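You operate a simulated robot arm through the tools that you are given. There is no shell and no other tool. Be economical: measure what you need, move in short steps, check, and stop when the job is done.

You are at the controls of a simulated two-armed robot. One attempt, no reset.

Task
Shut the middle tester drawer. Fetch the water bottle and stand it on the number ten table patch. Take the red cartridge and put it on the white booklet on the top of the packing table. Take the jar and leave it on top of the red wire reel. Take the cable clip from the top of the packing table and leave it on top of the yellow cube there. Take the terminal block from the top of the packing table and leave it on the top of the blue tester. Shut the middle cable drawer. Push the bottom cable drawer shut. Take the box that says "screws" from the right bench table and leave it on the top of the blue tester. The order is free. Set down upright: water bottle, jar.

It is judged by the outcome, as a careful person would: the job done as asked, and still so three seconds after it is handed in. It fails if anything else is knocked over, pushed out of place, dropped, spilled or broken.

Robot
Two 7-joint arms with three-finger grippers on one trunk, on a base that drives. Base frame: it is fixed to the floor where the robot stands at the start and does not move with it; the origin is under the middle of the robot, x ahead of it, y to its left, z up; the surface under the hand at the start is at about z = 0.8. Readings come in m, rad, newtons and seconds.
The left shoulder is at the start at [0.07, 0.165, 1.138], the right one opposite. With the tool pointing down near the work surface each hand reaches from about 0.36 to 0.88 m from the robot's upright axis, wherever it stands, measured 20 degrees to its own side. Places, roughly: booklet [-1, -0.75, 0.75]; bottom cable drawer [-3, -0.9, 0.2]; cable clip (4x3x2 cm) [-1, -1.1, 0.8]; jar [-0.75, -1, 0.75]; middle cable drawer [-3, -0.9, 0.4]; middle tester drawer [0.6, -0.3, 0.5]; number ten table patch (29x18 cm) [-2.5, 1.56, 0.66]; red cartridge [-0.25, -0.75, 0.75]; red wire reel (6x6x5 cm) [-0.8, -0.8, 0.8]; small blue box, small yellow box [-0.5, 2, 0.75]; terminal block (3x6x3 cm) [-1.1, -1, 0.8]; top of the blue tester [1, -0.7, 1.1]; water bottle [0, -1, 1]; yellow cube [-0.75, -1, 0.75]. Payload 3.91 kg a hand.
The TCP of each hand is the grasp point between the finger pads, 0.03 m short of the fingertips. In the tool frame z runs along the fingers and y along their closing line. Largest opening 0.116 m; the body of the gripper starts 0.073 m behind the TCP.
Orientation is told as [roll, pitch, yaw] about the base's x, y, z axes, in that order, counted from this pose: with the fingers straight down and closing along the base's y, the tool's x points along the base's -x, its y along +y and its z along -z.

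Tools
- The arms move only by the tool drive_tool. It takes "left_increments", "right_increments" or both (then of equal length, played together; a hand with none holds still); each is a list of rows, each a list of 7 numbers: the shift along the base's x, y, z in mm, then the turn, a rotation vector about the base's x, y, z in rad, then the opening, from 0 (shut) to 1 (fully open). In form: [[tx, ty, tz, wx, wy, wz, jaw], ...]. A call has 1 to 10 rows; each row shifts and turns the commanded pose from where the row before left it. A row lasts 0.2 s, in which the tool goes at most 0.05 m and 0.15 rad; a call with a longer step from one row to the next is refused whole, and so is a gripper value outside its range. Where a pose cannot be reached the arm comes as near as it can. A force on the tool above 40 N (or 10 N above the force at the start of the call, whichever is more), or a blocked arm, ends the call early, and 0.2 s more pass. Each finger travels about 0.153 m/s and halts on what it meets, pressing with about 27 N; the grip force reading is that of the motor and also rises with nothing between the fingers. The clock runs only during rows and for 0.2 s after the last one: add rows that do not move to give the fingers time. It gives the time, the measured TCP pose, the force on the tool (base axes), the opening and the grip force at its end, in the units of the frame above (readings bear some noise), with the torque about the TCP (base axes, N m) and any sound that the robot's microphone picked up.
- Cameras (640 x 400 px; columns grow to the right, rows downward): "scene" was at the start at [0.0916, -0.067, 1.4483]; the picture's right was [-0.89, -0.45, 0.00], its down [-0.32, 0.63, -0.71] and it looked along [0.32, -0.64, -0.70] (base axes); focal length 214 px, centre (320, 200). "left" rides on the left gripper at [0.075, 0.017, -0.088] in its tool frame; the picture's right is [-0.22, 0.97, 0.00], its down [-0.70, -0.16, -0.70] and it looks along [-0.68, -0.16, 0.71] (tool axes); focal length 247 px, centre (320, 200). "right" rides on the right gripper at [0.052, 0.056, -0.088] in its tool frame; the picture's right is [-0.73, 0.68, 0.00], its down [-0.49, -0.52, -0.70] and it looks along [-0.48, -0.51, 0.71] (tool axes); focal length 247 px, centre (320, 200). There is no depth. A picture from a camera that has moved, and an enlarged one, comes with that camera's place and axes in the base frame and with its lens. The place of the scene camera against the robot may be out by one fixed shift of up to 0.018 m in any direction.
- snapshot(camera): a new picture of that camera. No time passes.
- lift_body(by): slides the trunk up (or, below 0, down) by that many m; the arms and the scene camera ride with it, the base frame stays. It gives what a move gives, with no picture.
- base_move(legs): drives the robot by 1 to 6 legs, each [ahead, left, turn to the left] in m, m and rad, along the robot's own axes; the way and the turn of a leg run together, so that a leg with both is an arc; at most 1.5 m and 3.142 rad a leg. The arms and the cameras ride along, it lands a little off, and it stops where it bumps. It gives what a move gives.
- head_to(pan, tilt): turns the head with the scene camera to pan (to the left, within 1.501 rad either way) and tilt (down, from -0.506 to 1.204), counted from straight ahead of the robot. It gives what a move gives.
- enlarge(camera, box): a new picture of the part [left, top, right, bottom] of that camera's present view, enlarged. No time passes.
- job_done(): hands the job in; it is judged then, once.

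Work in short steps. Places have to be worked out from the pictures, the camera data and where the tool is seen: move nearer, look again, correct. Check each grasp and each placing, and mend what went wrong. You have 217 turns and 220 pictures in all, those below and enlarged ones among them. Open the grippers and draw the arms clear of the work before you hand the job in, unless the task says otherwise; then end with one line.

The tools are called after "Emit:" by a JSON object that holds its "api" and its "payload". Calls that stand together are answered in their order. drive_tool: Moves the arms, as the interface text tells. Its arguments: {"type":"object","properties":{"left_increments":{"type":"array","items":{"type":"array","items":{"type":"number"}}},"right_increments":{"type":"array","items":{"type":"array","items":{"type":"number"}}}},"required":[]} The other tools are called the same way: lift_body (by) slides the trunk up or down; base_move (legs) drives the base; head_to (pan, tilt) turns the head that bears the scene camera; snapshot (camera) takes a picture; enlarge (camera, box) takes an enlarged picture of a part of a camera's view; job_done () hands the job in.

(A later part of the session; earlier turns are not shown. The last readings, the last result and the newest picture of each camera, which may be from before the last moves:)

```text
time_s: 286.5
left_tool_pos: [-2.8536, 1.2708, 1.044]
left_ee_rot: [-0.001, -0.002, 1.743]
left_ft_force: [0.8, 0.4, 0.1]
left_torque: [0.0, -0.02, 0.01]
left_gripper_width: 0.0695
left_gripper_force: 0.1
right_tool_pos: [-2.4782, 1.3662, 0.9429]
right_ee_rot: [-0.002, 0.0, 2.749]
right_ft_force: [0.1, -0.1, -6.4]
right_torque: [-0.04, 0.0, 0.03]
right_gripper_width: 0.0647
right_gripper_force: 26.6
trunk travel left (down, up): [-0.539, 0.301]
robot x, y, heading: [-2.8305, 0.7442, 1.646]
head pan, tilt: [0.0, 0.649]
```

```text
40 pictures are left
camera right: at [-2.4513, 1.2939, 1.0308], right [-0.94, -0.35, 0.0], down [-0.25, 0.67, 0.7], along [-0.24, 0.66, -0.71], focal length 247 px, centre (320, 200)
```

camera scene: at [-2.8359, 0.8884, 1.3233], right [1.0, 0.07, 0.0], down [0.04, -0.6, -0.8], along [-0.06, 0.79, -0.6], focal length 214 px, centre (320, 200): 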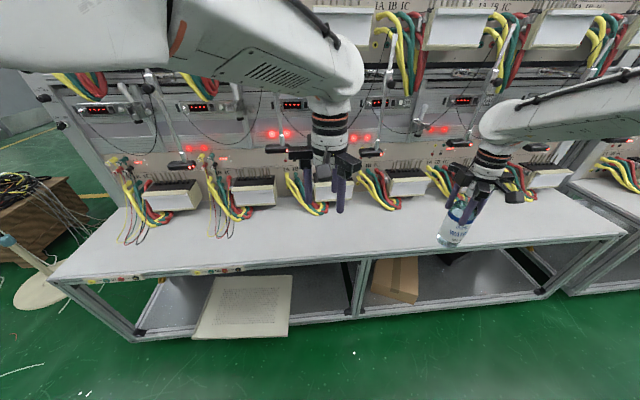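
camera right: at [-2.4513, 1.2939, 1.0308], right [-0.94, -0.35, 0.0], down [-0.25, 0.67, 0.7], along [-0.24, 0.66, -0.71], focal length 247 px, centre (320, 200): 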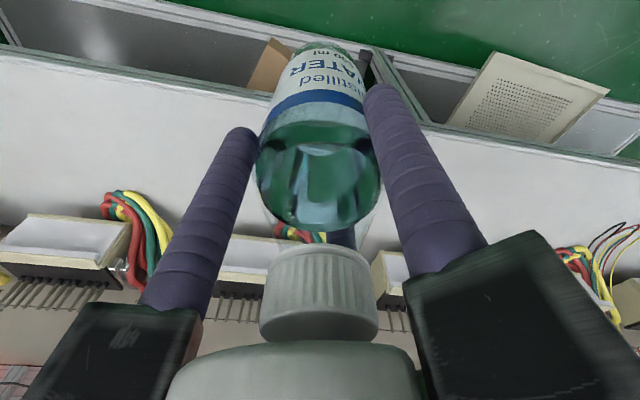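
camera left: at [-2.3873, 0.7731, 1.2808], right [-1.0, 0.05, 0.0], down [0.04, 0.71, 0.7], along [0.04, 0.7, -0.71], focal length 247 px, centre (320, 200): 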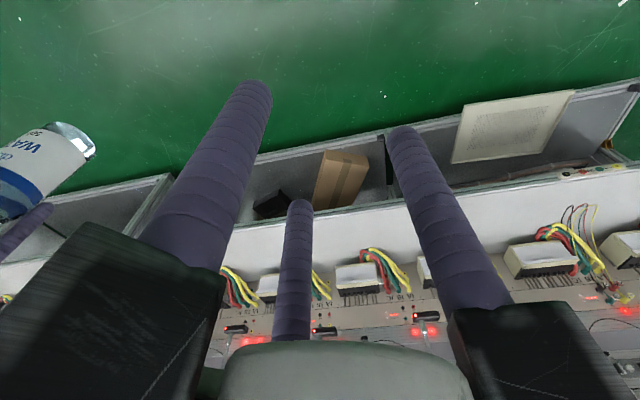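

The spot in front of the 4th lower station matches. I drive 0.19 ahead and check before lowering.

Emit:
{"api": "base_move", "payload": {"legs": [[0.19, 0.01, 0]]}}

Emit:
{"api": "lift_body", "payload": {"by": -0.1}}

Emit:
{"api": "snapshot", "payload": {"camera": "scene"}}

Emit:
{"api": "snapshot", "payload": {"camera": "right"}}

```text
time_s: 288.1
left_tool_pos: [-2.8757, 1.4601, 1.0435]
left_ee_rot: [0.0, -0.002, 1.741]
left_ft_force: [0.1, 0.3, -0.6]
left_torque: [0.0, 0.0, -0.02]
left_gripper_width: 0.0695
left_gripper_force: 0.0
right_tool_pos: [-2.501, 1.5554, 0.9418]
right_ee_rot: [0.001, -0.002, 2.745]
right_ft_force: [-0.5, 0.2, -5.9]
right_torque: [-0.04, -0.02, -0.02]
right_gripper_width: 0.0643
right_gripper_force: 26.6
trunk travel left (down, up): [-0.539, 0.301]
robot x, y, heading: [-2.8547, 0.9354, 1.647]
head pan, tilt: [0.0, 0.649]
```

```text
time_s: 289.4
left_tool_pos: [-2.8749, 1.4586, 0.9437]
left_ee_rot: [-0.002, -0.003, 1.742]
left_ft_force: [0.5, 0.3, -0.3]
left_torque: [0.02, 0.02, -0.02]
left_gripper_width: 0.0694
left_gripper_force: 0.0
right_tool_pos: [-2.501, 1.5557, 0.8421]
right_ee_rot: [-0.002, 0.0, 2.748]
right_ft_force: [-0.8, 0.2, -5.1]
right_torque: [0.01, -0.04, 0.02]
right_gripper_width: 0.0644
right_gripper_force: 26.6
trunk travel left (down, up): [-0.439, 0.401]
robot x, y, heading: [-2.8554, 0.9377, 1.646]
head pan, tilt: [0.0, 0.649]
```

```text
39 pictures are left
camera scene: at [-2.8597, 1.0778, 1.2233], right [1.0, 0.07, 0.0], down [0.04, -0.6, -0.8], along [-0.06, 0.79, -0.6], focal length 214 px, centre (320, 200)
```

scene: 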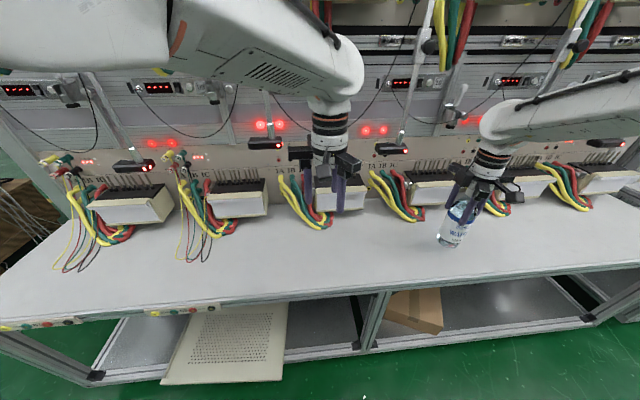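

```text
38 pictures are left
camera right: at [-2.4748, 1.483, 0.9309], right [-0.94, -0.35, 0.0], down [-0.25, 0.67, 0.7], along [-0.24, 0.66, -0.71], focal length 247 px, centre (320, 200)
```

right: 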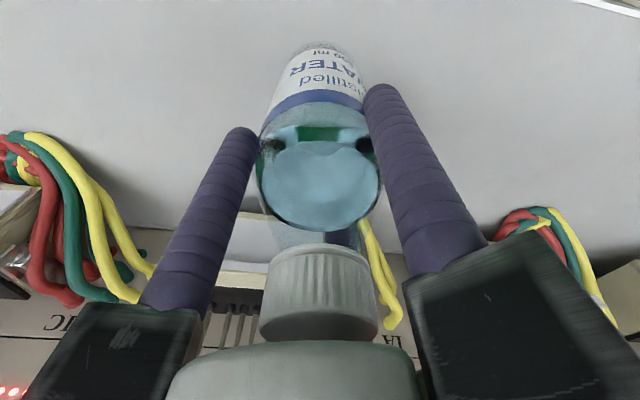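

Right in front of the 4th station. Lower the last 45 mm with the trunk.

Emit:
{"api": "lift_body", "payload": {"by": -0.042}}

Emit:
{"api": "lift_body", "payload": {"by": -0.004}}

```text
time_s: 290.3
left_tool_pos: [-2.8759, 1.4595, 0.9018]
left_ee_rot: [0.0, -0.002, 1.743]
left_ft_force: [0.6, 0.5, -0.4]
left_torque: [0.02, 0.02, 0.02]
left_gripper_width: 0.0694
left_gripper_force: 0.2
right_tool_pos: [-2.5009, 1.5559, 0.8002]
right_ee_rot: [-0.001, 0.0, 2.746]
right_ft_force: [-0.5, 0.2, -4.8]
right_torque: [0.01, -0.01, 0.0]
right_gripper_width: 0.0644
right_gripper_force: 27.2
trunk travel left (down, up): [-0.397, 0.443]
robot x, y, heading: [-2.8537, 0.9346, 1.643]
head pan, tilt: [0.0, 0.649]
```

```text
time_s: 290.8
left_tool_pos: [-2.8753, 1.4605, 0.8981]
left_ee_rot: [0.0, -0.001, 1.741]
left_ft_force: [0.5, -0.5, -0.3]
left_torque: [-0.01, -0.05, -0.02]
left_gripper_width: 0.0696
left_gripper_force: 0.1
right_tool_pos: [-2.5016, 1.5552, 0.7952]
right_ee_rot: [0.0, -0.001, 2.747]
right_ft_force: [0.5, 0.1, -5.2]
right_torque: [-0.03, -0.02, -0.01]
right_gripper_width: 0.0643
right_gripper_force: 27.0
trunk travel left (down, up): [-0.393, 0.447]
robot x, y, heading: [-2.8526, 0.9388, 1.639]
head pan, tilt: [0.0, 0.649]
```

Still hanging; a few mm more.

Emit:
{"api": "lift_body", "payload": {"by": -0.003}}

Emit:
{"api": "lift_body", "payload": {"by": -0.003}}

```text
time_s: 291.3
left_tool_pos: [-2.8749, 1.4597, 0.8953]
left_ee_rot: [-0.002, -0.004, 1.745]
left_ft_force: [-0.1, 0.2, 0.1]
left_torque: [-0.03, -0.02, -0.01]
left_gripper_width: 0.0696
left_gripper_force: 0.1
right_tool_pos: [-2.5021, 1.5543, 0.7945]
right_ee_rot: [-0.005, 0.001, 2.746]
right_ft_force: [0.9, -0.4, 7.9]
right_torque: [-0.39, -0.33, 0.03]
right_gripper_width: 0.0643
right_gripper_force: 27.5
trunk travel left (down, up): [-0.39, 0.45]
robot x, y, heading: [-2.8498, 0.9342, 1.643]
head pan, tilt: [0.0, 0.649]
```

```text
time_s: 291.8
left_tool_pos: [-2.8755, 1.4606, 0.8924]
left_ee_rot: [-0.003, -0.002, 1.741]
left_ft_force: [-0.2, 0.2, 0.6]
left_torque: [-0.01, -0.02, -0.02]
left_gripper_width: 0.0697
left_gripper_force: 0.0
right_tool_pos: [-2.5021, 1.5565, 0.7933]
right_ee_rot: [-0.008, -0.003, 2.747]
right_ft_force: [1.6, 5.8, 21.9]
right_torque: [0.2, -0.06, -0.02]
right_gripper_width: 0.0644
right_gripper_force: 26.9
trunk travel left (down, up): [-0.387, 0.453]
robot x, y, heading: [-2.8552, 0.9333, 1.649]
head pan, tilt: [0.0, 0.649]
```

On the table. Relieve, open fully, then rise straight up with the trunk.

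Emit:
{"api": "lift_body", "payload": {"by": 0.003}}

Emit:
{"api": "drive_tool", "payload": {"right_increments": [[0, 0, 0, 0, 0, 0, 0.7], [0, 0, 0, 0, 0, 0, 1], [0, 0, 0, 0, 0, 0, 1]]}}

Emit:
{"api": "lift_body", "payload": {"by": 0.15}}

Emit:
{"api": "snapshot", "payload": {"camera": "scene"}}

```text
time_s: 292.4
left_tool_pos: [-2.8748, 1.4606, 0.8942]
left_ee_rot: [-0.003, -0.003, 1.742]
left_ft_force: [0.6, 0.8, -0.5]
left_torque: [0.02, -0.02, -0.02]
left_gripper_width: 0.0693
left_gripper_force: 0.1
right_tool_pos: [-2.5018, 1.5547, 0.7934]
right_ee_rot: [0.0, 0.001, 2.746]
right_ft_force: [-2.4, 4.8, 9.5]
right_torque: [0.4, 0.38, -0.07]
right_gripper_width: 0.0641
right_gripper_force: 26.8
trunk travel left (down, up): [-0.39, 0.45]
robot x, y, heading: [-2.8529, 0.9345, 1.646]
head pan, tilt: [0.0, 0.649]
```

```text
time_s: 293.1
left_tool_pos: [-2.8758, 1.4605, 0.895]
left_ee_rot: [-0.002, -0.003, 1.742]
left_ft_force: [-0.3, -0.4, 0.3]
left_torque: [0.02, -0.01, -0.01]
left_gripper_width: 0.0696
left_gripper_force: 0.1
right_tool_pos: [-2.5019, 1.5535, 0.7932]
right_ee_rot: [-0.002, 0.0, 2.747]
right_ft_force: [-0.1, 0.2, -0.1]
right_torque: [0.01, 0.03, 0.04]
right_gripper_width: 0.1163
right_gripper_force: 0.1
trunk travel left (down, up): [-0.39, 0.45]
robot x, y, heading: [-2.8549, 0.9362, 1.646]
head pan, tilt: [0.0, 0.649]
```

```text
time_s: 294.9
left_tool_pos: [-2.8747, 1.4621, 1.0447]
left_ee_rot: [-0.001, -0.002, 1.742]
left_ft_force: [0.2, -1.1, 0.1]
left_torque: [0.0, 0.04, 0.0]
left_gripper_width: 0.0694
left_gripper_force: 0.0
right_tool_pos: [-2.4999, 1.5553, 0.9431]
right_ee_rot: [-0.002, 0.001, 2.747]
right_ft_force: [0.6, 0.4, 0.2]
right_torque: [-0.01, 0.01, 0.0]
right_gripper_width: 0.1161
right_gripper_force: 0.0
trunk travel left (down, up): [-0.54, 0.3]
robot x, y, heading: [-2.8529, 0.9318, 1.645]
head pan, tilt: [0.0, 0.649]
```

```text
37 pictures are left
camera scene: at [-2.8598, 1.0778, 1.3242], right [1.0, 0.07, 0.0], down [0.04, -0.6, -0.8], along [-0.06, 0.79, -0.6], focal length 214 px, centre (320, 200)
```

scene: 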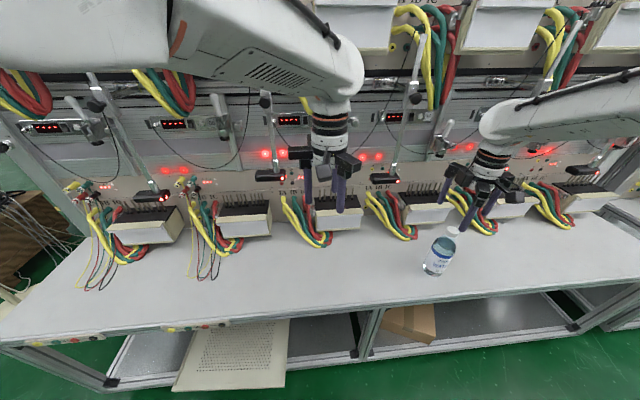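

The bottle stands upright. Back off, turn around and look for the cable drawers at (-3,-0.9).

Emit:
{"api": "base_move", "payload": {"legs": [[-0.55, 0, 0], [0, 0, 3.05]]}}

Emit:
{"api": "snapshot", "payload": {"camera": "scene"}}

```text
time_s: 305.1
left_tool_pos: [-2.8741, -0.1309, 1.0443]
left_ee_rot: [-0.002, -0.001, -1.558]
left_ft_force: [0.4, 0.5, 0.1]
left_torque: [0.0, -0.02, 0.01]
left_gripper_width: 0.0695
left_gripper_force: 0.1
right_tool_pos: [-3.2592, -0.1672, 0.9431]
right_ee_rot: [-0.001, 0.0, -0.55]
right_ft_force: [0.1, -0.5, -0.1]
right_torque: [0.03, 0.03, 0.02]
right_gripper_width: 0.1159
right_gripper_force: 0.1
trunk travel left (down, up): [-0.54, 0.3]
robot x, y, heading: [-2.8183, 0.3897, -1.655]
head pan, tilt: [0.0, 0.649]
```

```text
36 pictures are left
camera scene: at [-2.8209, 0.2607, 1.3242], right [-1.0, 0.08, 0.0], down [0.05, 0.6, -0.8], along [-0.07, -0.79, -0.6], focal length 214 px, centre (320, 200)
```

scene: 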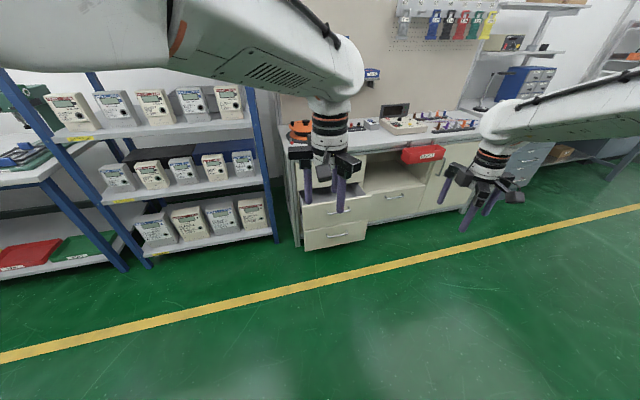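

Two open drawers on the cream cabinet ahead. Zoom in.

Emit:
{"api": "enlarge", "payload": {"camera": "scene", "box": [270, 140, 430, 260]}}

```text
3.33 times, centred on (350, 200) of scene
camera zoom: at [-2.8209, 0.2607, 1.3242], right [-1.0, 0.08, 0.0], down [0.05, 0.6, -0.8], along [-0.07, -0.79, -0.6], focal length 715 px, centre (220, 200)
```

zoom: 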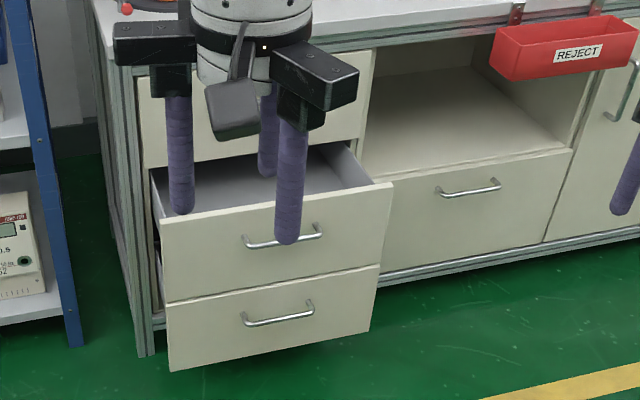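

Both drawers are out ~0.2 m; cabinet turned ~11° like the others. I align the base, keeping some distance.

Emit:
{"api": "base_move", "payload": {"legs": [[0, 0, 0.275], [0, -0.5, 0], [0.18, 0, 0]]}}

Emit:
{"api": "drive_tool", "payload": {"right_increments": [[0, 20, 40, 0, 0, 0, 0.5], [0, 20, 40, 0, 0, 0, 0.5], [0, 20, 40, 0, 0, 0, 0.5], [0, 20, 40, 0, 0, 0, 0.5], [0, 20, 40, 0, 0, 0, 0.5], [0, 20, 40, 0, 0, 0, 0.5], [0, 20, 40, 0, 0, 0, 0.5]], "left_increments": [[0, 0, 0, 0, 0, 0, 0], [0, 0, 0, 0, 0, 0, 0], [0, 0, 0, 0, 0, 0, 0], [0, 0, 0, 0, 0, 0, 0], [0, 0, 0, 0, 0, 0, 0], [0, 0, 0, 0, 0, 0, 0], [0, 0, 0, 0, 0, 0, 0]]}}

Emit:
{"api": "snapshot", "payload": {"camera": "scene"}}

```text
time_s: 310.1
left_tool_pos: [-3.1907, -0.3969, 1.0435]
left_ee_rot: [-0.001, -0.003, -1.287]
left_ft_force: [0.1, -0.5, -0.5]
left_torque: [0.03, -0.02, 0.03]
left_gripper_width: 0.0694
left_gripper_force: 0.2
right_tool_pos: [-3.5514, -0.5342, 0.9427]
right_ee_rot: [0.001, 0.001, -0.279]
right_ft_force: [0.6, -0.3, -0.9]
right_torque: [-0.01, 0.0, 0.01]
right_gripper_width: 0.1159
right_gripper_force: 0.1
trunk travel left (down, up): [-0.54, 0.3]
robot x, y, heading: [-3.2704, 0.1266, -1.381]
head pan, tilt: [0.0, 0.649]
```

```text
time_s: 311.6
left_tool_pos: [-3.1892, -0.3954, 1.0447]
left_ee_rot: [-0.002, -0.004, -1.287]
left_ft_force: [0.2, 0.7, -0.9]
left_torque: [0.0, 0.04, -0.01]
left_gripper_width: 0.0093
left_gripper_force: 27.0
right_tool_pos: [-3.5497, -0.3924, 1.2247]
right_ee_rot: [-0.004, 0.001, -0.279]
right_ft_force: [-0.3, 0.1, 0.0]
right_torque: [-0.06, 0.05, 0.0]
right_gripper_width: 0.0579
right_gripper_force: 0.1
trunk travel left (down, up): [-0.54, 0.3]
robot x, y, heading: [-3.2695, 0.1248, -1.38]
head pan, tilt: [0.0, 0.649]
```

```text
34 pictures are left
camera scene: at [-3.2394, -0.0032, 1.3243], right [-0.98, -0.19, 0.0], down [-0.11, 0.59, -0.8], along [0.15, -0.78, -0.6], focal length 214 px, centre (320, 200)
```

scene: 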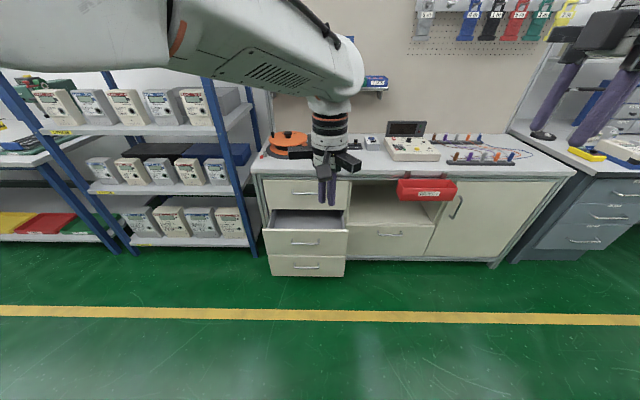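

Now well resolved: middle handle (-3.02,-0.717,0.49), bottom handle (-3.03,-0.73,0.27). I lower the trunk 0.4 and point the left fist forward at z≈0.525.

Emit:
{"api": "lift_body", "payload": {"by": -0.4}}

Emit:
{"api": "drive_tool", "payload": {"left_increments": [[12, -12, -12, -0.147, -0.0285, 0, 0], [12, -12, -12, -0.147, -0.0285, 0, 0], [12, -12, -12, -0.147, -0.0285, 0, 0], [12, -12, -12, -0.147, -0.0285, 0, 0], [12, -12, -12, -0.147, -0.0285, 0, 0], [12, -12, -12, -0.147, -0.0285, 0, 0], [12, -12, -12, -0.147, -0.0285, 0, 0], [12, -12, -12, -0.147, -0.0285, 0, 0], [12, -12, -12, -0.147, -0.0285, 0, 0], [12, -12, -12, -0.147, -0.0285, 0, 0]]}}

Emit:
{"api": "snapshot", "payload": {"camera": "left"}}

Emit:
{"api": "snapshot", "payload": {"camera": "scene"}}

```text
time_s: 315.5
left_tool_pos: [-3.191, -0.3946, 0.6433]
left_ee_rot: [-0.001, -0.002, -1.286]
left_ft_force: [0.1, 0.7, -0.2]
left_torque: [-0.03, 0.03, 0.01]
left_gripper_width: 0.009
left_gripper_force: 26.2
right_tool_pos: [-3.551, -0.3938, 0.825]
right_ee_rot: [-0.003, 0.002, -0.28]
right_ft_force: [-0.5, 0.2, 0.0]
right_torque: [0.0, -0.04, 0.02]
right_gripper_width: 0.0577
right_gripper_force: 0.1
trunk travel left (down, up): [-0.14, 0.7]
robot x, y, heading: [-3.2705, 0.1229, -1.385]
head pan, tilt: [0.0, 0.649]
```

```text
time_s: 317.7
left_tool_pos: [-3.0709, -0.5142, 0.5228]
left_ee_rot: [-0.922, -1.453, -0.458]
left_ft_force: [-0.9, -0.9, 0.2]
left_torque: [0.0, 0.01, 0.02]
left_gripper_width: 0.0092
left_gripper_force: 26.9
right_tool_pos: [-3.552, -0.3947, 0.8226]
right_ee_rot: [-0.001, 0.003, -0.279]
right_ft_force: [-0.2, -0.8, -0.3]
right_torque: [0.12, 0.03, 0.0]
right_gripper_width: 0.0581
right_gripper_force: 0.1
trunk travel left (down, up): [-0.14, 0.7]
robot x, y, heading: [-3.2704, 0.1228, -1.381]
head pan, tilt: [0.0, 0.649]
```

```text
33 pictures are left
camera left: at [-3.0804, -0.4215, 0.4527], right [0.98, 0.18, 0.13], down [-0.21, 0.62, 0.76], along [0.05, -0.77, 0.64], focal length 247 px, centre (320, 200)
```

left: 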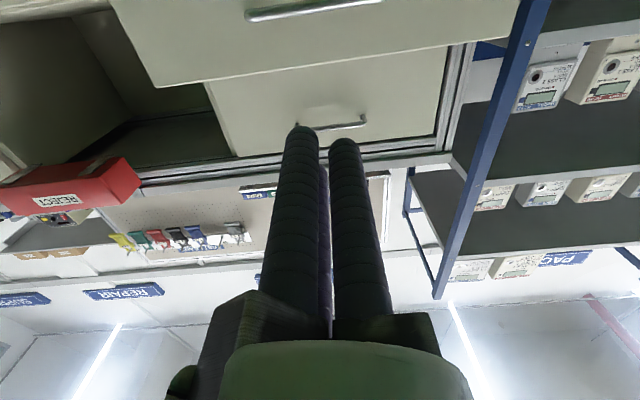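

```text
32 pictures are left
camera scene: at [-3.2397, -0.0059, 0.9238], right [-0.98, -0.19, 0.0], down [-0.11, 0.6, -0.8], along [0.15, -0.78, -0.61], focal length 214 px, centre (320, 200)
```

scene: 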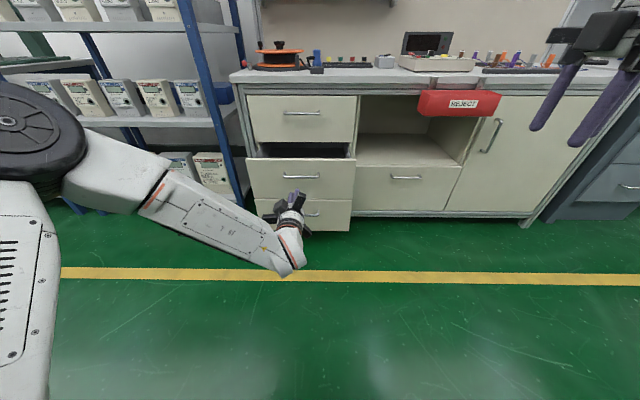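

Fist should be ~25 mm lower to meet the panel between handle and top edge. Lower, then drive ahead pushing.

Emit:
{"api": "drive_tool", "payload": {"left_increments": [[0, 0, -23, 0, 0, 0, 0], [0, 0, 0, 0, 0, 0, 0]]}}

Emit:
{"api": "base_move", "payload": {"legs": [[0.17, 0, 0]]}}

Emit:
{"api": "snapshot", "payload": {"camera": "left"}}

```text
time_s: 318.3
left_tool_pos: [-3.0701, -0.5146, 0.5035]
left_ee_rot: [-0.92, -1.456, -0.459]
left_ft_force: [0.4, 0.7, -0.1]
left_torque: [0.0, -0.02, 0.0]
left_gripper_width: 0.0094
left_gripper_force: 26.9
right_tool_pos: [-3.5514, -0.3942, 0.8237]
right_ee_rot: [-0.004, -0.001, -0.28]
right_ft_force: [0.2, -0.6, -0.6]
right_torque: [-0.01, -0.02, -0.01]
right_gripper_width: 0.0579
right_gripper_force: 0.1
trunk travel left (down, up): [-0.14, 0.7]
robot x, y, heading: [-3.27, 0.1227, -1.383]
head pan, tilt: [0.0, 0.649]
```

```text
time_s: 319.7
left_tool_pos: [-3.0353, -0.6763, 0.5034]
left_ee_rot: [-0.915, -1.453, -0.459]
left_ft_force: [0.1, -0.9, 1.0]
left_torque: [-0.03, 0.03, -0.01]
left_gripper_width: 0.0095
left_gripper_force: 26.6
right_tool_pos: [-3.5177, -0.5563, 0.8228]
right_ee_rot: [0.001, 0.001, -0.277]
right_ft_force: [0.1, 0.3, 0.8]
right_torque: [0.02, 0.01, -0.03]
right_gripper_width: 0.058
right_gripper_force: 0.1
trunk travel left (down, up): [-0.14, 0.7]
robot x, y, heading: [-3.2424, -0.0387, -1.381]
head pan, tilt: [0.0, 0.649]
```

```text
31 pictures are left
camera left: at [-3.0459, -0.5828, 0.4325], right [0.97, 0.18, 0.13], down [-0.22, 0.62, 0.76], along [0.06, -0.77, 0.64], focal length 247 px, centre (320, 200)
```

left: 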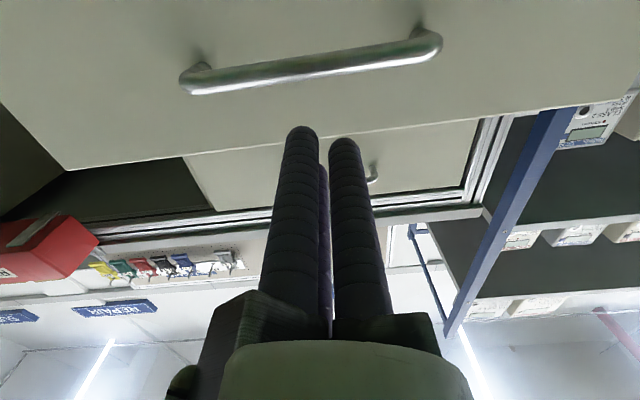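

Tips are just under the top edge; lower 12 mm for margin, then push on with the base.

Emit:
{"api": "drive_tool", "payload": {"left_increments": [[0, 0, -13, 0, 0, 0, 0], [0, 0, 0, 0, 0, 0, 0]]}}

Emit:
{"api": "base_move", "payload": {"legs": [[0.15, 0, 0]]}}

Emit:
{"api": "snapshot", "payload": {"camera": "left"}}

```text
time_s: 320.3
left_tool_pos: [-3.0365, -0.6766, 0.4902]
left_ee_rot: [-0.92, -1.453, -0.456]
left_ft_force: [-0.2, 0.5, 0.6]
left_torque: [-0.01, 0.0, -0.01]
left_gripper_width: 0.0091
left_gripper_force: 27.1
right_tool_pos: [-3.518, -0.5573, 0.8236]
right_ee_rot: [-0.002, 0.001, -0.274]
right_ft_force: [0.4, 0.6, 0.3]
right_torque: [0.03, -0.01, -0.01]
right_gripper_width: 0.0582
right_gripper_force: 0.0
trunk travel left (down, up): [-0.14, 0.7]
robot x, y, heading: [-3.2409, -0.0393, -1.385]
head pan, tilt: [0.0, 0.649]
```

```text
time_s: 321.7
left_tool_pos: [-3.0036, -0.8245, 0.4911]
left_ee_rot: [-0.911, -1.454, -0.458]
left_ft_force: [1.1, -0.4, -0.3]
left_torque: [-0.01, 0.05, -0.01]
left_gripper_width: 0.0094
left_gripper_force: 26.9
right_tool_pos: [-3.4863, -0.7067, 0.8221]
right_ee_rot: [0.0, 0.001, -0.272]
right_ft_force: [-0.2, 0.0, 0.2]
right_torque: [-0.02, -0.03, -0.02]
right_gripper_width: 0.0579
right_gripper_force: 0.0
trunk travel left (down, up): [-0.14, 0.7]
robot x, y, heading: [-3.2099, -0.1887, -1.374]
head pan, tilt: [0.0, 0.649]
```

```text
30 pictures are left
camera left: at [-3.0145, -0.7312, 0.4194], right [0.97, 0.19, 0.13], down [-0.22, 0.62, 0.76], along [0.06, -0.77, 0.64], focal length 247 px, centre (320, 200)
```

left: 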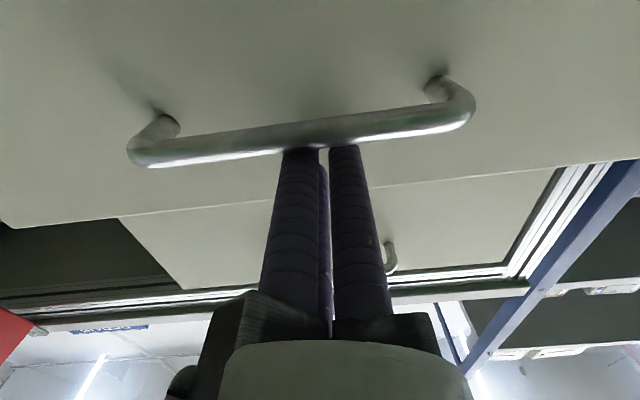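

Drawer is moving in. Finish with arm steps until it resists.

Emit:
{"api": "drive_tool", "payload": {"left_increments": [[3, -15, 0, 0, 0, 0, 0], [3, -15, 0, 0, 0, 0, 0], [3, -15, 0, 0, 0, 0, 0], [3, -15, 0, 0, 0, 0, 0], [3, -15, 0, 0, 0, 0, 0], [3, -15, 0, 0, 0, 0, 0], [3, -15, 0, 0, 0, 0, 0], [3, -15, 0, 0, 0, 0, 0]]}}

Emit:
{"api": "snapshot", "payload": {"camera": "left"}}

Emit:
{"api": "snapshot", "payload": {"camera": "scene"}}

```text
time_s: 322.9
left_tool_pos: [-2.9906, -0.8922, 0.4904]
left_ee_rot: [-0.897, -1.454, -0.472]
left_ft_force: [1.1, 7.8, 2.3]
left_torque: [-0.17, 0.02, -0.01]
left_gripper_width: 0.0092
left_gripper_force: 27.2
right_tool_pos: [-3.4859, -0.7081, 0.8231]
right_ee_rot: [0.0, -0.002, -0.27]
right_ft_force: [0.2, 0.7, 0.3]
right_torque: [0.04, 0.03, 0.01]
right_gripper_width: 0.0579
right_gripper_force: 0.1
trunk travel left (down, up): [-0.14, 0.7]
robot x, y, heading: [-3.2107, -0.1827, -1.376]
head pan, tilt: [0.0, 0.649]
stopped in row 5 (left hand): the force on the tool passed its limit at 52 N (the readings are from after the stop); the commanded pose is now the measured one
```

```text
29 pictures are left
camera left: at [-3.0007, -0.7993, 0.4195], right [0.97, 0.19, 0.13], down [-0.22, 0.61, 0.76], along [0.06, -0.77, 0.64], focal length 247 px, centre (320, 200)
```

left: 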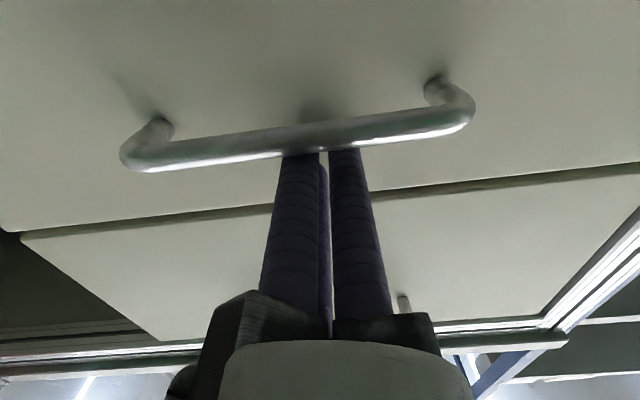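

```text
28 pictures are left
camera scene: at [-3.1787, -0.3146, 0.9244], right [-0.98, -0.2, 0.0], down [-0.12, 0.59, -0.8], along [0.16, -0.78, -0.6], focal length 214 px, centre (320, 200)
```

scene: 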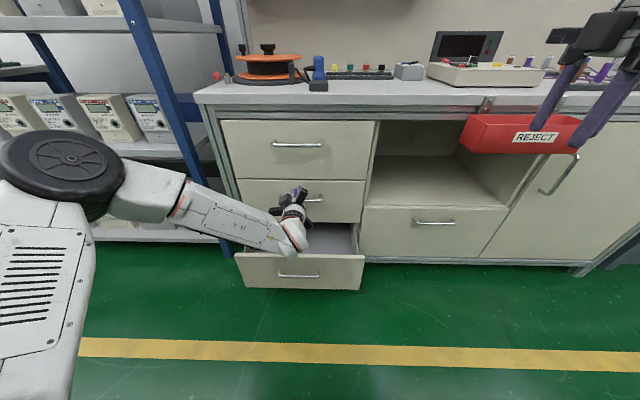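

Middle drawer is shut flush. Back off, lower to the bottom drawer's height (z≈0.305).

Emit:
{"api": "base_move", "payload": {"legs": [[-0.36, 0, 0]]}}

Emit:
{"api": "lift_body", "payload": {"by": -0.135}}

Emit:
{"api": "drive_tool", "payload": {"left_increments": [[0, 0, -25, 0, 0, 0, 0], [0, 0, -22, 0, 0, 0, 0], [0, 0, 0, 0, 0, 0, 0]]}}

Emit:
{"api": "snapshot", "payload": {"camera": "scene"}}

Emit:
{"api": "snapshot", "payload": {"camera": "left"}}

```text
time_s: 325.2
left_tool_pos: [-3.0601, -0.537, 0.4894]
left_ee_rot: [-0.894, -1.452, -0.47]
left_ft_force: [-0.2, -0.3, -1.1]
left_torque: [0.0, 0.01, 0.03]
left_gripper_width: 0.0093
left_gripper_force: 27.2
right_tool_pos: [-3.5563, -0.3516, 0.8233]
right_ee_rot: [0.0, 0.001, -0.267]
right_ft_force: [0.1, -0.3, -0.2]
right_torque: [-0.02, -0.02, -0.01]
right_gripper_width: 0.058
right_gripper_force: 0.0
trunk travel left (down, up): [-0.14, 0.7]
robot x, y, heading: [-3.2768, 0.1669, -1.37]
head pan, tilt: [0.0, 0.649]
```

```text
time_s: 326.9
left_tool_pos: [-3.0605, -0.5365, 0.3539]
left_ee_rot: [-0.893, -1.451, -0.471]
left_ft_force: [0.8, 0.2, -0.1]
left_torque: [0.01, -0.02, -0.03]
left_gripper_width: 0.0092
left_gripper_force: 27.1
right_tool_pos: [-3.5564, -0.352, 0.688]
right_ee_rot: [-0.001, 0.0, -0.267]
right_ft_force: [0.5, -0.5, 0.1]
right_torque: [-0.01, 0.02, 0.02]
right_gripper_width: 0.0581
right_gripper_force: 0.1
trunk travel left (down, up): [-0.005, 0.835]
robot x, y, heading: [-3.2828, 0.1703, -1.372]
head pan, tilt: [0.0, 0.649]
```

```text
time_s: 327.6
left_tool_pos: [-3.0578, -0.5375, 0.3063]
left_ee_rot: [-0.891, -1.452, -0.474]
left_ft_force: [0.1, 0.4, -0.7]
left_torque: [0.0, 0.0, 0.01]
left_gripper_width: 0.0091
left_gripper_force: 27.3
right_tool_pos: [-3.5562, -0.3531, 0.6888]
right_ee_rot: [0.0, 0.0, -0.268]
right_ft_force: [0.5, 0.3, -0.4]
right_torque: [-0.01, 0.0, 0.0]
right_gripper_width: 0.0581
right_gripper_force: 0.0
trunk travel left (down, up): [-0.005, 0.835]
robot x, y, heading: [-3.2797, 0.17, -1.372]
head pan, tilt: [0.0, 0.649]
```

```text
27 pictures are left
camera scene: at [-3.25, 0.0407, 0.7892], right [-0.98, -0.2, 0.0], down [-0.12, 0.59, -0.8], along [0.16, -0.78, -0.6], focal length 214 px, centre (320, 200)
```

scene: 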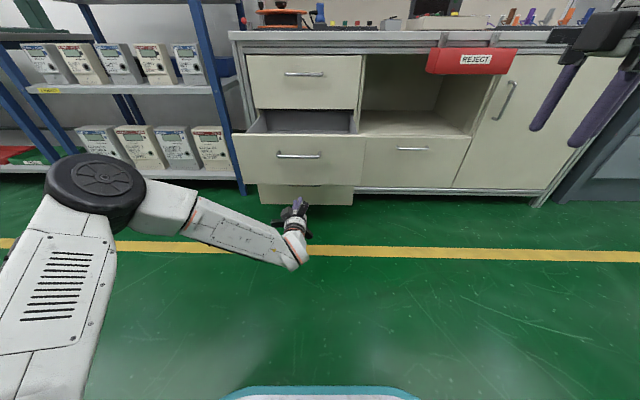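

```text
26 pictures are left
camera left: at [-3.0703, -0.4434, 0.2357], right [0.97, 0.19, 0.13], down [-0.22, 0.61, 0.76], along [0.06, -0.77, 0.64], focal length 247 px, centre (320, 200)
```

left: 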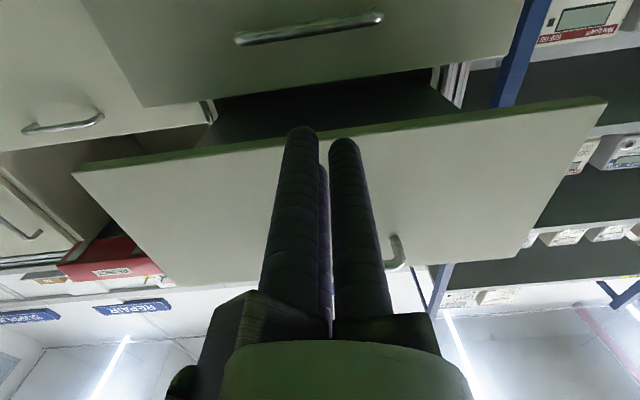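

My fingers had hooked the handle and pulled the middle drawer back out while retreating. I'll push again beside the handle this time: back off, raise, shift 0.11 m to the left of the handle.

Emit:
{"api": "base_move", "payload": {"legs": [[-0.1, 0, 0]]}}

Emit:
{"api": "lift_body", "payload": {"by": 0.145}}

Emit:
{"api": "drive_tool", "payload": {"left_increments": [[42, 8, 0, 0, 0, 0, 0], [42, 8, 0, 0, 0, 0, 0], [42, 8, 0, 0, 0, 0, 0], [0, 0, 0, 0, 0, 0, 0]]}}

Emit:
{"api": "snapshot", "payload": {"camera": "left"}}

Emit:
{"api": "snapshot", "payload": {"camera": "scene"}}

```text
time_s: 328.8
left_tool_pos: [-3.0793, -0.4363, 0.3064]
left_ee_rot: [-0.892, -1.451, -0.473]
left_ft_force: [0.2, 0.3, -0.6]
left_torque: [0.01, 0.0, -0.02]
left_gripper_width: 0.0093
left_gripper_force: 26.7
right_tool_pos: [-3.5759, -0.2527, 0.6887]
right_ee_rot: [0.0, -0.002, -0.266]
right_ft_force: [-0.1, 0.6, 0.1]
right_torque: [0.0, 0.01, -0.01]
right_gripper_width: 0.0579
right_gripper_force: 0.0
trunk travel left (down, up): [-0.005, 0.835]
robot x, y, heading: [-3.3012, 0.268, -1.37]
head pan, tilt: [0.0, 0.649]
```

```text
time_s: 330.5
left_tool_pos: [-3.0803, -0.4366, 0.4514]
left_ee_rot: [-0.889, -1.452, -0.476]
left_ft_force: [-0.5, 0.7, -0.2]
left_torque: [-0.04, 0.01, 0.03]
left_gripper_width: 0.0094
left_gripper_force: 26.8
right_tool_pos: [-3.5764, -0.2524, 0.8336]
right_ee_rot: [0.0, 0.0, -0.267]
right_ft_force: [0.8, 0.2, -1.2]
right_torque: [0.02, 0.0, 0.0]
right_gripper_width: 0.0582
right_gripper_force: 0.1
trunk travel left (down, up): [-0.15, 0.69]
robot x, y, heading: [-3.3038, 0.2666, -1.368]
head pan, tilt: [0.0, 0.649]
```

```text
time_s: 331.5
left_tool_pos: [-2.9535, -0.4106, 0.4497]
left_ee_rot: [-0.894, -1.451, -0.475]
left_ft_force: [0.3, -0.1, -0.1]
left_torque: [-0.03, 0.01, -0.01]
left_gripper_width: 0.0093
left_gripper_force: 26.8
right_tool_pos: [-3.5761, -0.2517, 0.8333]
right_ee_rot: [0.0, 0.0, -0.266]
right_ft_force: [0.8, 0.3, 0.0]
right_torque: [-0.01, 0.0, 0.01]
right_gripper_width: 0.058
right_gripper_force: 0.1
trunk travel left (down, up): [-0.15, 0.69]
robot x, y, heading: [-3.3026, 0.2692, -1.372]
head pan, tilt: [0.0, 0.649]
```

```text
25 pictures are left
camera left: at [-2.9644, -0.3169, 0.3787], right [0.97, 0.19, 0.13], down [-0.22, 0.61, 0.76], along [0.06, -0.77, 0.64], focal length 247 px, centre (320, 200)
```

left: 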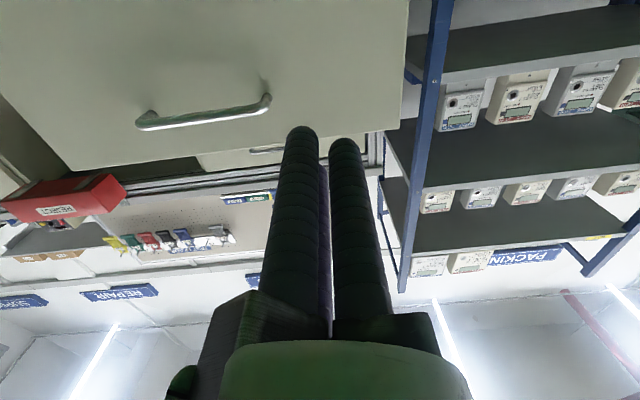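

```text
24 pictures are left
camera scene: at [-3.2703, 0.141, 0.9342], right [-0.98, -0.2, 0.0], down [-0.12, 0.59, -0.8], along [0.16, -0.78, -0.6], focal length 214 px, centre (320, 200)
```

scene: 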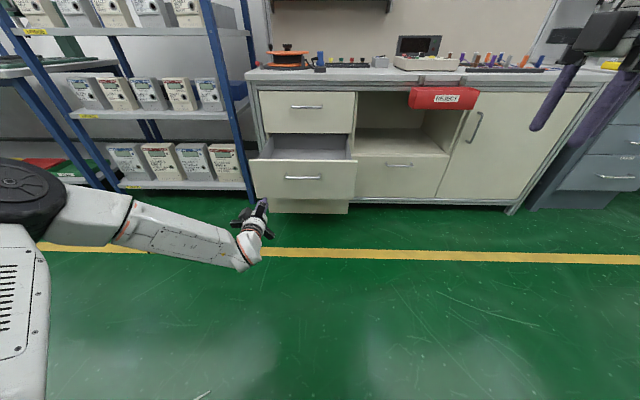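

The fist now sits between the handle end and the panel edge. Drive ahead 0.42 pushing, then finish with the arm.

Emit:
{"api": "base_move", "payload": {"legs": [[0.42, 0, 0]]}}

Emit:
{"api": "drive_tool", "payload": {"left_increments": [[3, -15, 0, 0, 0, 0, 0], [3, -15, 0, 0, 0, 0, 0], [3, -15, 0, 0, 0, 0, 0], [3, -15, 0, 0, 0, 0, 0], [3, -15, 0, 0, 0, 0, 0], [3, -15, 0, 0, 0, 0, 0], [3, -15, 0, 0, 0, 0, 0], [3, -15, 0, 0, 0, 0, 0]]}}

Emit:
{"api": "snapshot", "payload": {"camera": "left"}}

Emit:
{"api": "snapshot", "payload": {"camera": "scene"}}

```text
time_s: 334.1
left_tool_pos: [-2.8657, -0.8282, 0.4489]
left_ee_rot: [-0.892, -1.452, -0.47]
left_ft_force: [1.1, 0.1, -0.3]
left_torque: [-0.03, -0.01, 0.0]
left_gripper_width: 0.0093
left_gripper_force: 27.2
right_tool_pos: [-3.4874, -0.6712, 0.8332]
right_ee_rot: [0.0, 0.0, -0.264]
right_ft_force: [-0.2, 0.5, -0.4]
right_torque: [0.01, 0.01, -0.04]
right_gripper_width: 0.058
right_gripper_force: 0.0
trunk travel left (down, up): [-0.15, 0.69]
robot x, y, heading: [-3.2175, -0.1495, -1.364]
head pan, tilt: [0.0, 0.649]
```

```text
time_s: 335.0
left_tool_pos: [-2.8572, -0.8694, 0.4491]
left_ee_rot: [-0.882, -1.454, -0.483]
left_ft_force: [-2.6, 13.0, 4.9]
left_torque: [-0.35, -0.08, -0.1]
left_gripper_width: 0.0093
left_gripper_force: 26.7
right_tool_pos: [-3.488, -0.6713, 0.8327]
right_ee_rot: [0.0, -0.001, -0.262]
right_ft_force: [-0.1, 0.0, -0.8]
right_torque: [0.0, 0.04, 0.02]
right_gripper_width: 0.0581
right_gripper_force: 0.0
trunk travel left (down, up): [-0.15, 0.69]
robot x, y, heading: [-3.2177, -0.1432, -1.366]
head pan, tilt: [0.0, 0.649]
stopped in row 4 (left hand): the force on the tool passed its limit at 58 N (the readings are from after the stop); the commanded pose is now the measured one
```

```text
23 pictures are left
camera left: at [-2.8679, -0.7757, 0.3787], right [0.97, 0.19, 0.13], down [-0.23, 0.61, 0.76], along [0.06, -0.77, 0.64], focal length 247 px, centre (320, 200)
```

left: 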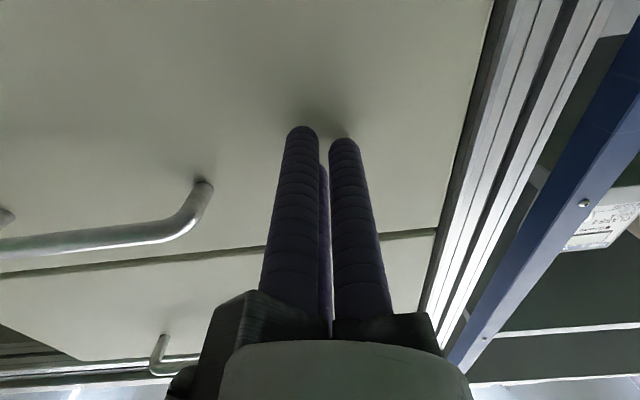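

```text
22 pictures are left
camera scene: at [-3.1838, -0.2764, 0.9344], right [-0.98, -0.2, 0.0], down [-0.12, 0.59, -0.8], along [0.16, -0.78, -0.6], focal length 214 px, centre (320, 200)
```

scene: 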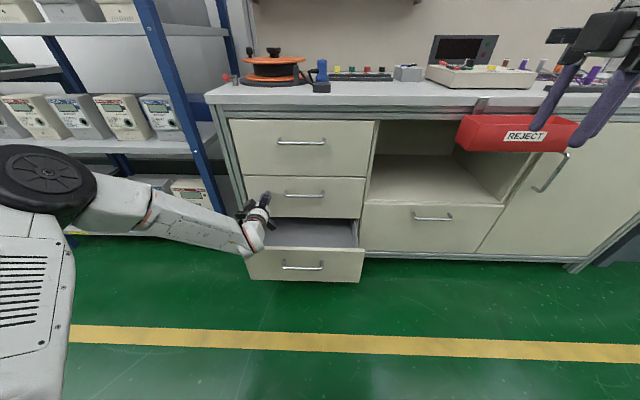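

Middle is flush, fist clear of the handle. Back off 0.36 and lower to the bottom drawer, then check.

Emit:
{"api": "base_move", "payload": {"legs": [[-0.38, 0, 0]]}}

Emit:
{"api": "lift_body", "payload": {"by": -0.145}}

Emit:
{"api": "drive_tool", "payload": {"left_increments": [[0, 0, -25, 0, 0, 0, 0], [0, 0, -25, 0, 0, 0, 0], [0, 0, -15, 0, 0, 0, 0], [0, 0, 0, 0, 0, 0, 0]]}}

Emit:
{"api": "snapshot", "payload": {"camera": "scene"}}

Emit:
{"api": "snapshot", "payload": {"camera": "left"}}

```text
time_s: 337.4
left_tool_pos: [-2.9418, -0.5002, 0.4483]
left_ee_rot: [-0.876, -1.452, -0.499]
left_ft_force: [-0.6, -0.8, 0.4]
left_torque: [0.01, 0.04, -0.01]
left_gripper_width: 0.0093
left_gripper_force: 26.8
right_tool_pos: [-3.5696, -0.2953, 0.8334]
right_ee_rot: [-0.001, -0.001, -0.273]
right_ft_force: [-0.8, 0.3, 0.1]
right_torque: [0.0, 0.01, -0.01]
right_gripper_width: 0.0579
right_gripper_force: 0.0
trunk travel left (down, up): [-0.15, 0.69]
robot x, y, heading: [-3.2927, 0.225, -1.378]
head pan, tilt: [0.0, 0.649]
```

```text
time_s: 339.1
left_tool_pos: [-2.9404, -0.5001, 0.3036]
left_ee_rot: [-0.875, -1.452, -0.496]
left_ft_force: [0.9, 0.6, 0.5]
left_torque: [-0.01, -0.03, 0.02]
left_gripper_width: 0.0092
left_gripper_force: 27.3
right_tool_pos: [-3.5705, -0.2951, 0.6887]
right_ee_rot: [0.0, 0.001, -0.275]
right_ft_force: [-0.1, -0.4, -0.4]
right_torque: [0.0, 0.05, -0.01]
right_gripper_width: 0.0583
right_gripper_force: 0.1
trunk travel left (down, up): [-0.005, 0.835]
robot x, y, heading: [-3.2927, 0.2263, -1.376]
head pan, tilt: [0.0, 0.649]
```

```text
time_s: 340.1
left_tool_pos: [-2.9566, -0.501, 0.2462]
left_ee_rot: [-0.825, -1.45, -0.536]
left_ft_force: [0.5, -0.3, -0.3]
left_torque: [0.01, 0.01, 0.01]
left_gripper_width: 0.0096
left_gripper_force: 27.2
left hand out of reach, approached as far as the arm can: row 2, 3
right_tool_pos: [-3.5693, -0.2942, 0.6875]
right_ee_rot: [0.001, -0.001, -0.274]
right_ft_force: [-0.2, 0.7, -0.9]
right_torque: [-0.03, 0.01, 0.0]
right_gripper_width: 0.0581
right_gripper_force: 0.1
trunk travel left (down, up): [-0.005, 0.835]
robot x, y, heading: [-3.2888, 0.2235, -1.38]
head pan, tilt: [0.0, 0.649]
```

```text
21 pictures are left
camera scene: at [-3.261, 0.0961, 0.7892], right [-0.98, -0.19, 0.0], down [-0.12, 0.59, -0.8], along [0.15, -0.78, -0.6], focal length 214 px, centre (320, 200)
```

scene: 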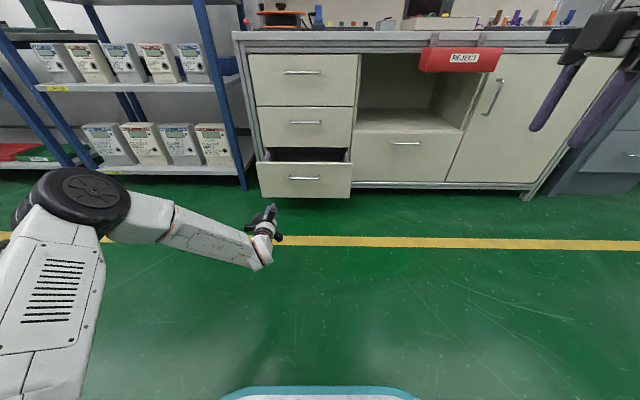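

```text
20 pictures are left
camera left: at [-2.9672, -0.4067, 0.1768], right [0.97, 0.19, 0.14], down [-0.23, 0.61, 0.76], along [0.06, -0.77, 0.63], focal length 247 px, centre (320, 200)
```

left: 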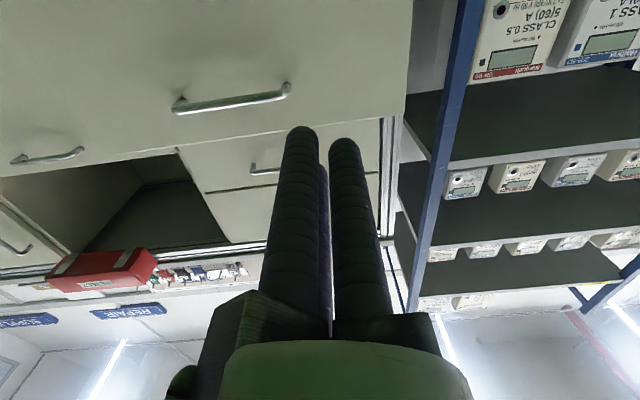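

Middle stays shut. Shift the fist 35 mm further from the handle, then drive ahead to push the bottom drawer.

Emit:
{"api": "drive_tool", "payload": {"left_increments": [[35, 7, 0, 0, 0, 0, 0], [0, 0, 0, 0, 0, 0, 0]]}}

Emit:
{"api": "base_move", "payload": {"legs": [[0.34, 0, 0]]}}

Emit:
{"api": "snapshot", "payload": {"camera": "left"}}

```text
time_s: 340.7
left_tool_pos: [-2.9417, -0.4919, 0.2557]
left_ee_rot: [-0.78, -1.449, -0.574]
left_ft_force: [0.3, 0.1, -0.4]
left_torque: [-0.01, 0.0, -0.01]
left_gripper_width: 0.009
left_gripper_force: 27.1
left hand out of reach, approached as far as the arm can: row 1
right_tool_pos: [-3.5695, -0.2947, 0.6877]
right_ee_rot: [0.001, 0.0, -0.275]
right_ft_force: [0.0, -0.3, 0.3]
right_torque: [-0.01, 0.03, -0.01]
right_gripper_width: 0.058
right_gripper_force: 0.0
trunk travel left (down, up): [-0.005, 0.835]
robot x, y, heading: [-3.2887, 0.2222, -1.377]
head pan, tilt: [0.0, 0.649]
```

```text
time_s: 342.9
left_tool_pos: [-2.8704, -0.828, 0.2564]
left_ee_rot: [-0.779, -1.45, -0.566]
left_ft_force: [0.4, -0.1, 0.1]
left_torque: [-0.03, 0.0, 0.01]
left_gripper_width: 0.0093
left_gripper_force: 26.8
right_tool_pos: [-3.498, -0.6353, 0.6877]
right_ee_rot: [0.0, 0.0, -0.267]
right_ft_force: [0.3, -0.1, 0.2]
right_torque: [-0.02, -0.02, 0.02]
right_gripper_width: 0.0581
right_gripper_force: 0.0
trunk travel left (down, up): [-0.005, 0.835]
robot x, y, heading: [-3.2241, -0.1162, -1.368]
head pan, tilt: [0.0, 0.649]
```

```text
19 pictures are left
camera left: at [-2.882, -0.7344, 0.1867], right [0.97, 0.2, 0.14], down [-0.24, 0.6, 0.76], along [0.07, -0.77, 0.63], focal length 247 px, centre (320, 200)
```

left: 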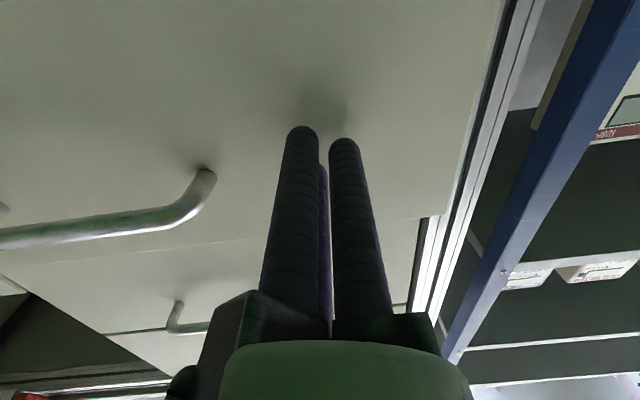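

Nearly there; finish with arm steps until it resists.

Emit:
{"api": "drive_tool", "payload": {"left_increments": [[3, -12, 0, 0, 0, 0, 0], [3, -12, 0, 0, 0, 0, 0], [3, -12, 0, 0, 0, 0, 0], [3, -12, 0, 0, 0, 0, 0], [3, -12, 0, 0, 0, 0, 0], [3, -12, 0, 0, 0, 0, 0], [3, -12, 0, 0, 0, 0, 0]]}}

Emit:
{"api": "snapshot", "payload": {"camera": "left"}}

```text
time_s: 343.9
left_tool_pos: [-2.8598, -0.8698, 0.2555]
left_ee_rot: [-0.72, -1.45, -0.619]
left_ft_force: [-1.2, 7.9, 3.0]
left_torque: [-0.14, -0.01, -0.04]
left_gripper_width: 0.0094
left_gripper_force: 27.2
right_tool_pos: [-3.4976, -0.6351, 0.6876]
right_ee_rot: [0.0, -0.001, -0.267]
right_ft_force: [-0.8, -0.3, 0.3]
right_torque: [0.02, 0.02, 0.03]
right_gripper_width: 0.0581
right_gripper_force: 0.1
trunk travel left (down, up): [-0.005, 0.835]
robot x, y, heading: [-3.2241, -0.1104, -1.366]
head pan, tilt: [0.0, 0.649]
stopped in row 4 (left hand): the force on the tool passed its limit at 61 N (the readings are from after the stop); the commanded pose is now the measured one
```

```text
18 pictures are left
camera left: at [-2.8725, -0.7749, 0.1866], right [0.97, 0.21, 0.14], down [-0.24, 0.59, 0.77], along [0.08, -0.78, 0.62], focal length 247 px, centre (320, 200)
```

left: 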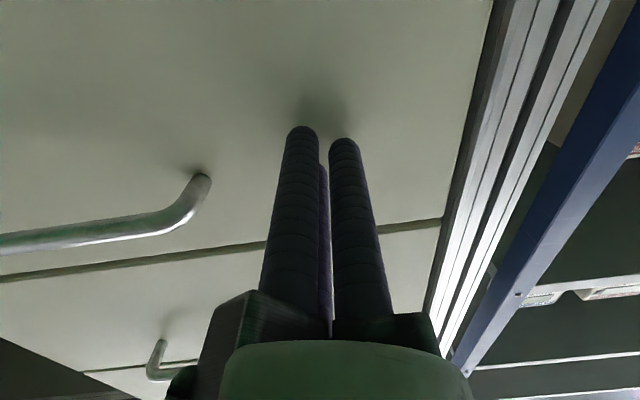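

Shut, at the same depth as the middle one. Back off and verify.

Emit:
{"api": "base_move", "payload": {"legs": [[-0.6, 0, 0]]}}

Emit:
{"api": "lift_body", "payload": {"by": 0.4}}

Emit:
{"api": "snapshot", "payload": {"camera": "scene"}}

```text
time_s: 347.3
left_tool_pos: [-2.9747, -0.285, 0.2543]
left_ee_rot: [-0.722, -1.448, -0.612]
left_ft_force: [0.0, 0.6, -0.4]
left_torque: [-0.03, -0.01, -0.01]
left_gripper_width: 0.0091
left_gripper_force: 26.7
right_tool_pos: [-3.6164, -0.0535, 0.6884]
right_ee_rot: [0.003, 0.001, -0.259]
right_ft_force: [0.1, -0.2, -1.1]
right_torque: [-0.01, 0.02, -0.01]
right_gripper_width: 0.058
right_gripper_force: 0.0
trunk travel left (down, up): [-0.005, 0.835]
robot x, y, heading: [-3.3457, 0.4692, -1.359]
head pan, tilt: [0.0, 0.649]
```

```text
time_s: 351.1
left_tool_pos: [-2.9772, -0.2843, 0.6541]
left_ee_rot: [-0.718, -1.448, -0.611]
left_ft_force: [-0.5, 0.6, 0.2]
left_torque: [-0.03, -0.02, -0.01]
left_gripper_width: 0.0091
left_gripper_force: 27.3
right_tool_pos: [-3.6155, -0.0545, 1.0872]
right_ee_rot: [0.003, 0.0, -0.259]
right_ft_force: [0.3, 0.2, -0.2]
right_torque: [0.01, 0.01, -0.01]
right_gripper_width: 0.0582
right_gripper_force: 0.1
trunk travel left (down, up): [-0.405, 0.435]
robot x, y, heading: [-3.3483, 0.4717, -1.36]
head pan, tilt: [0.0, 0.649]
```

```text
17 pictures are left
camera scene: at [-3.313, 0.3419, 1.1892], right [-0.98, -0.21, 0.0], down [-0.13, 0.59, -0.8], along [0.17, -0.78, -0.6], focal length 214 px, centre (320, 200)
```

scene: 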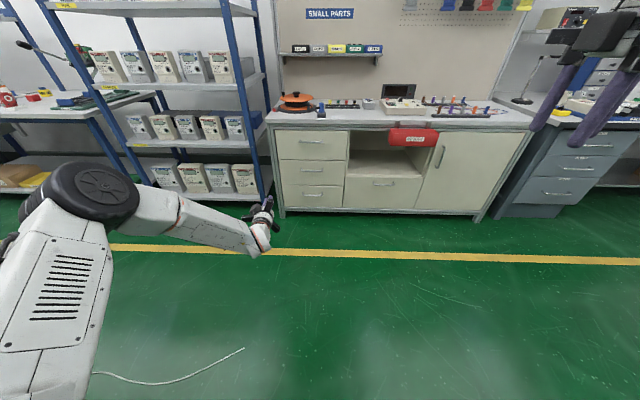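

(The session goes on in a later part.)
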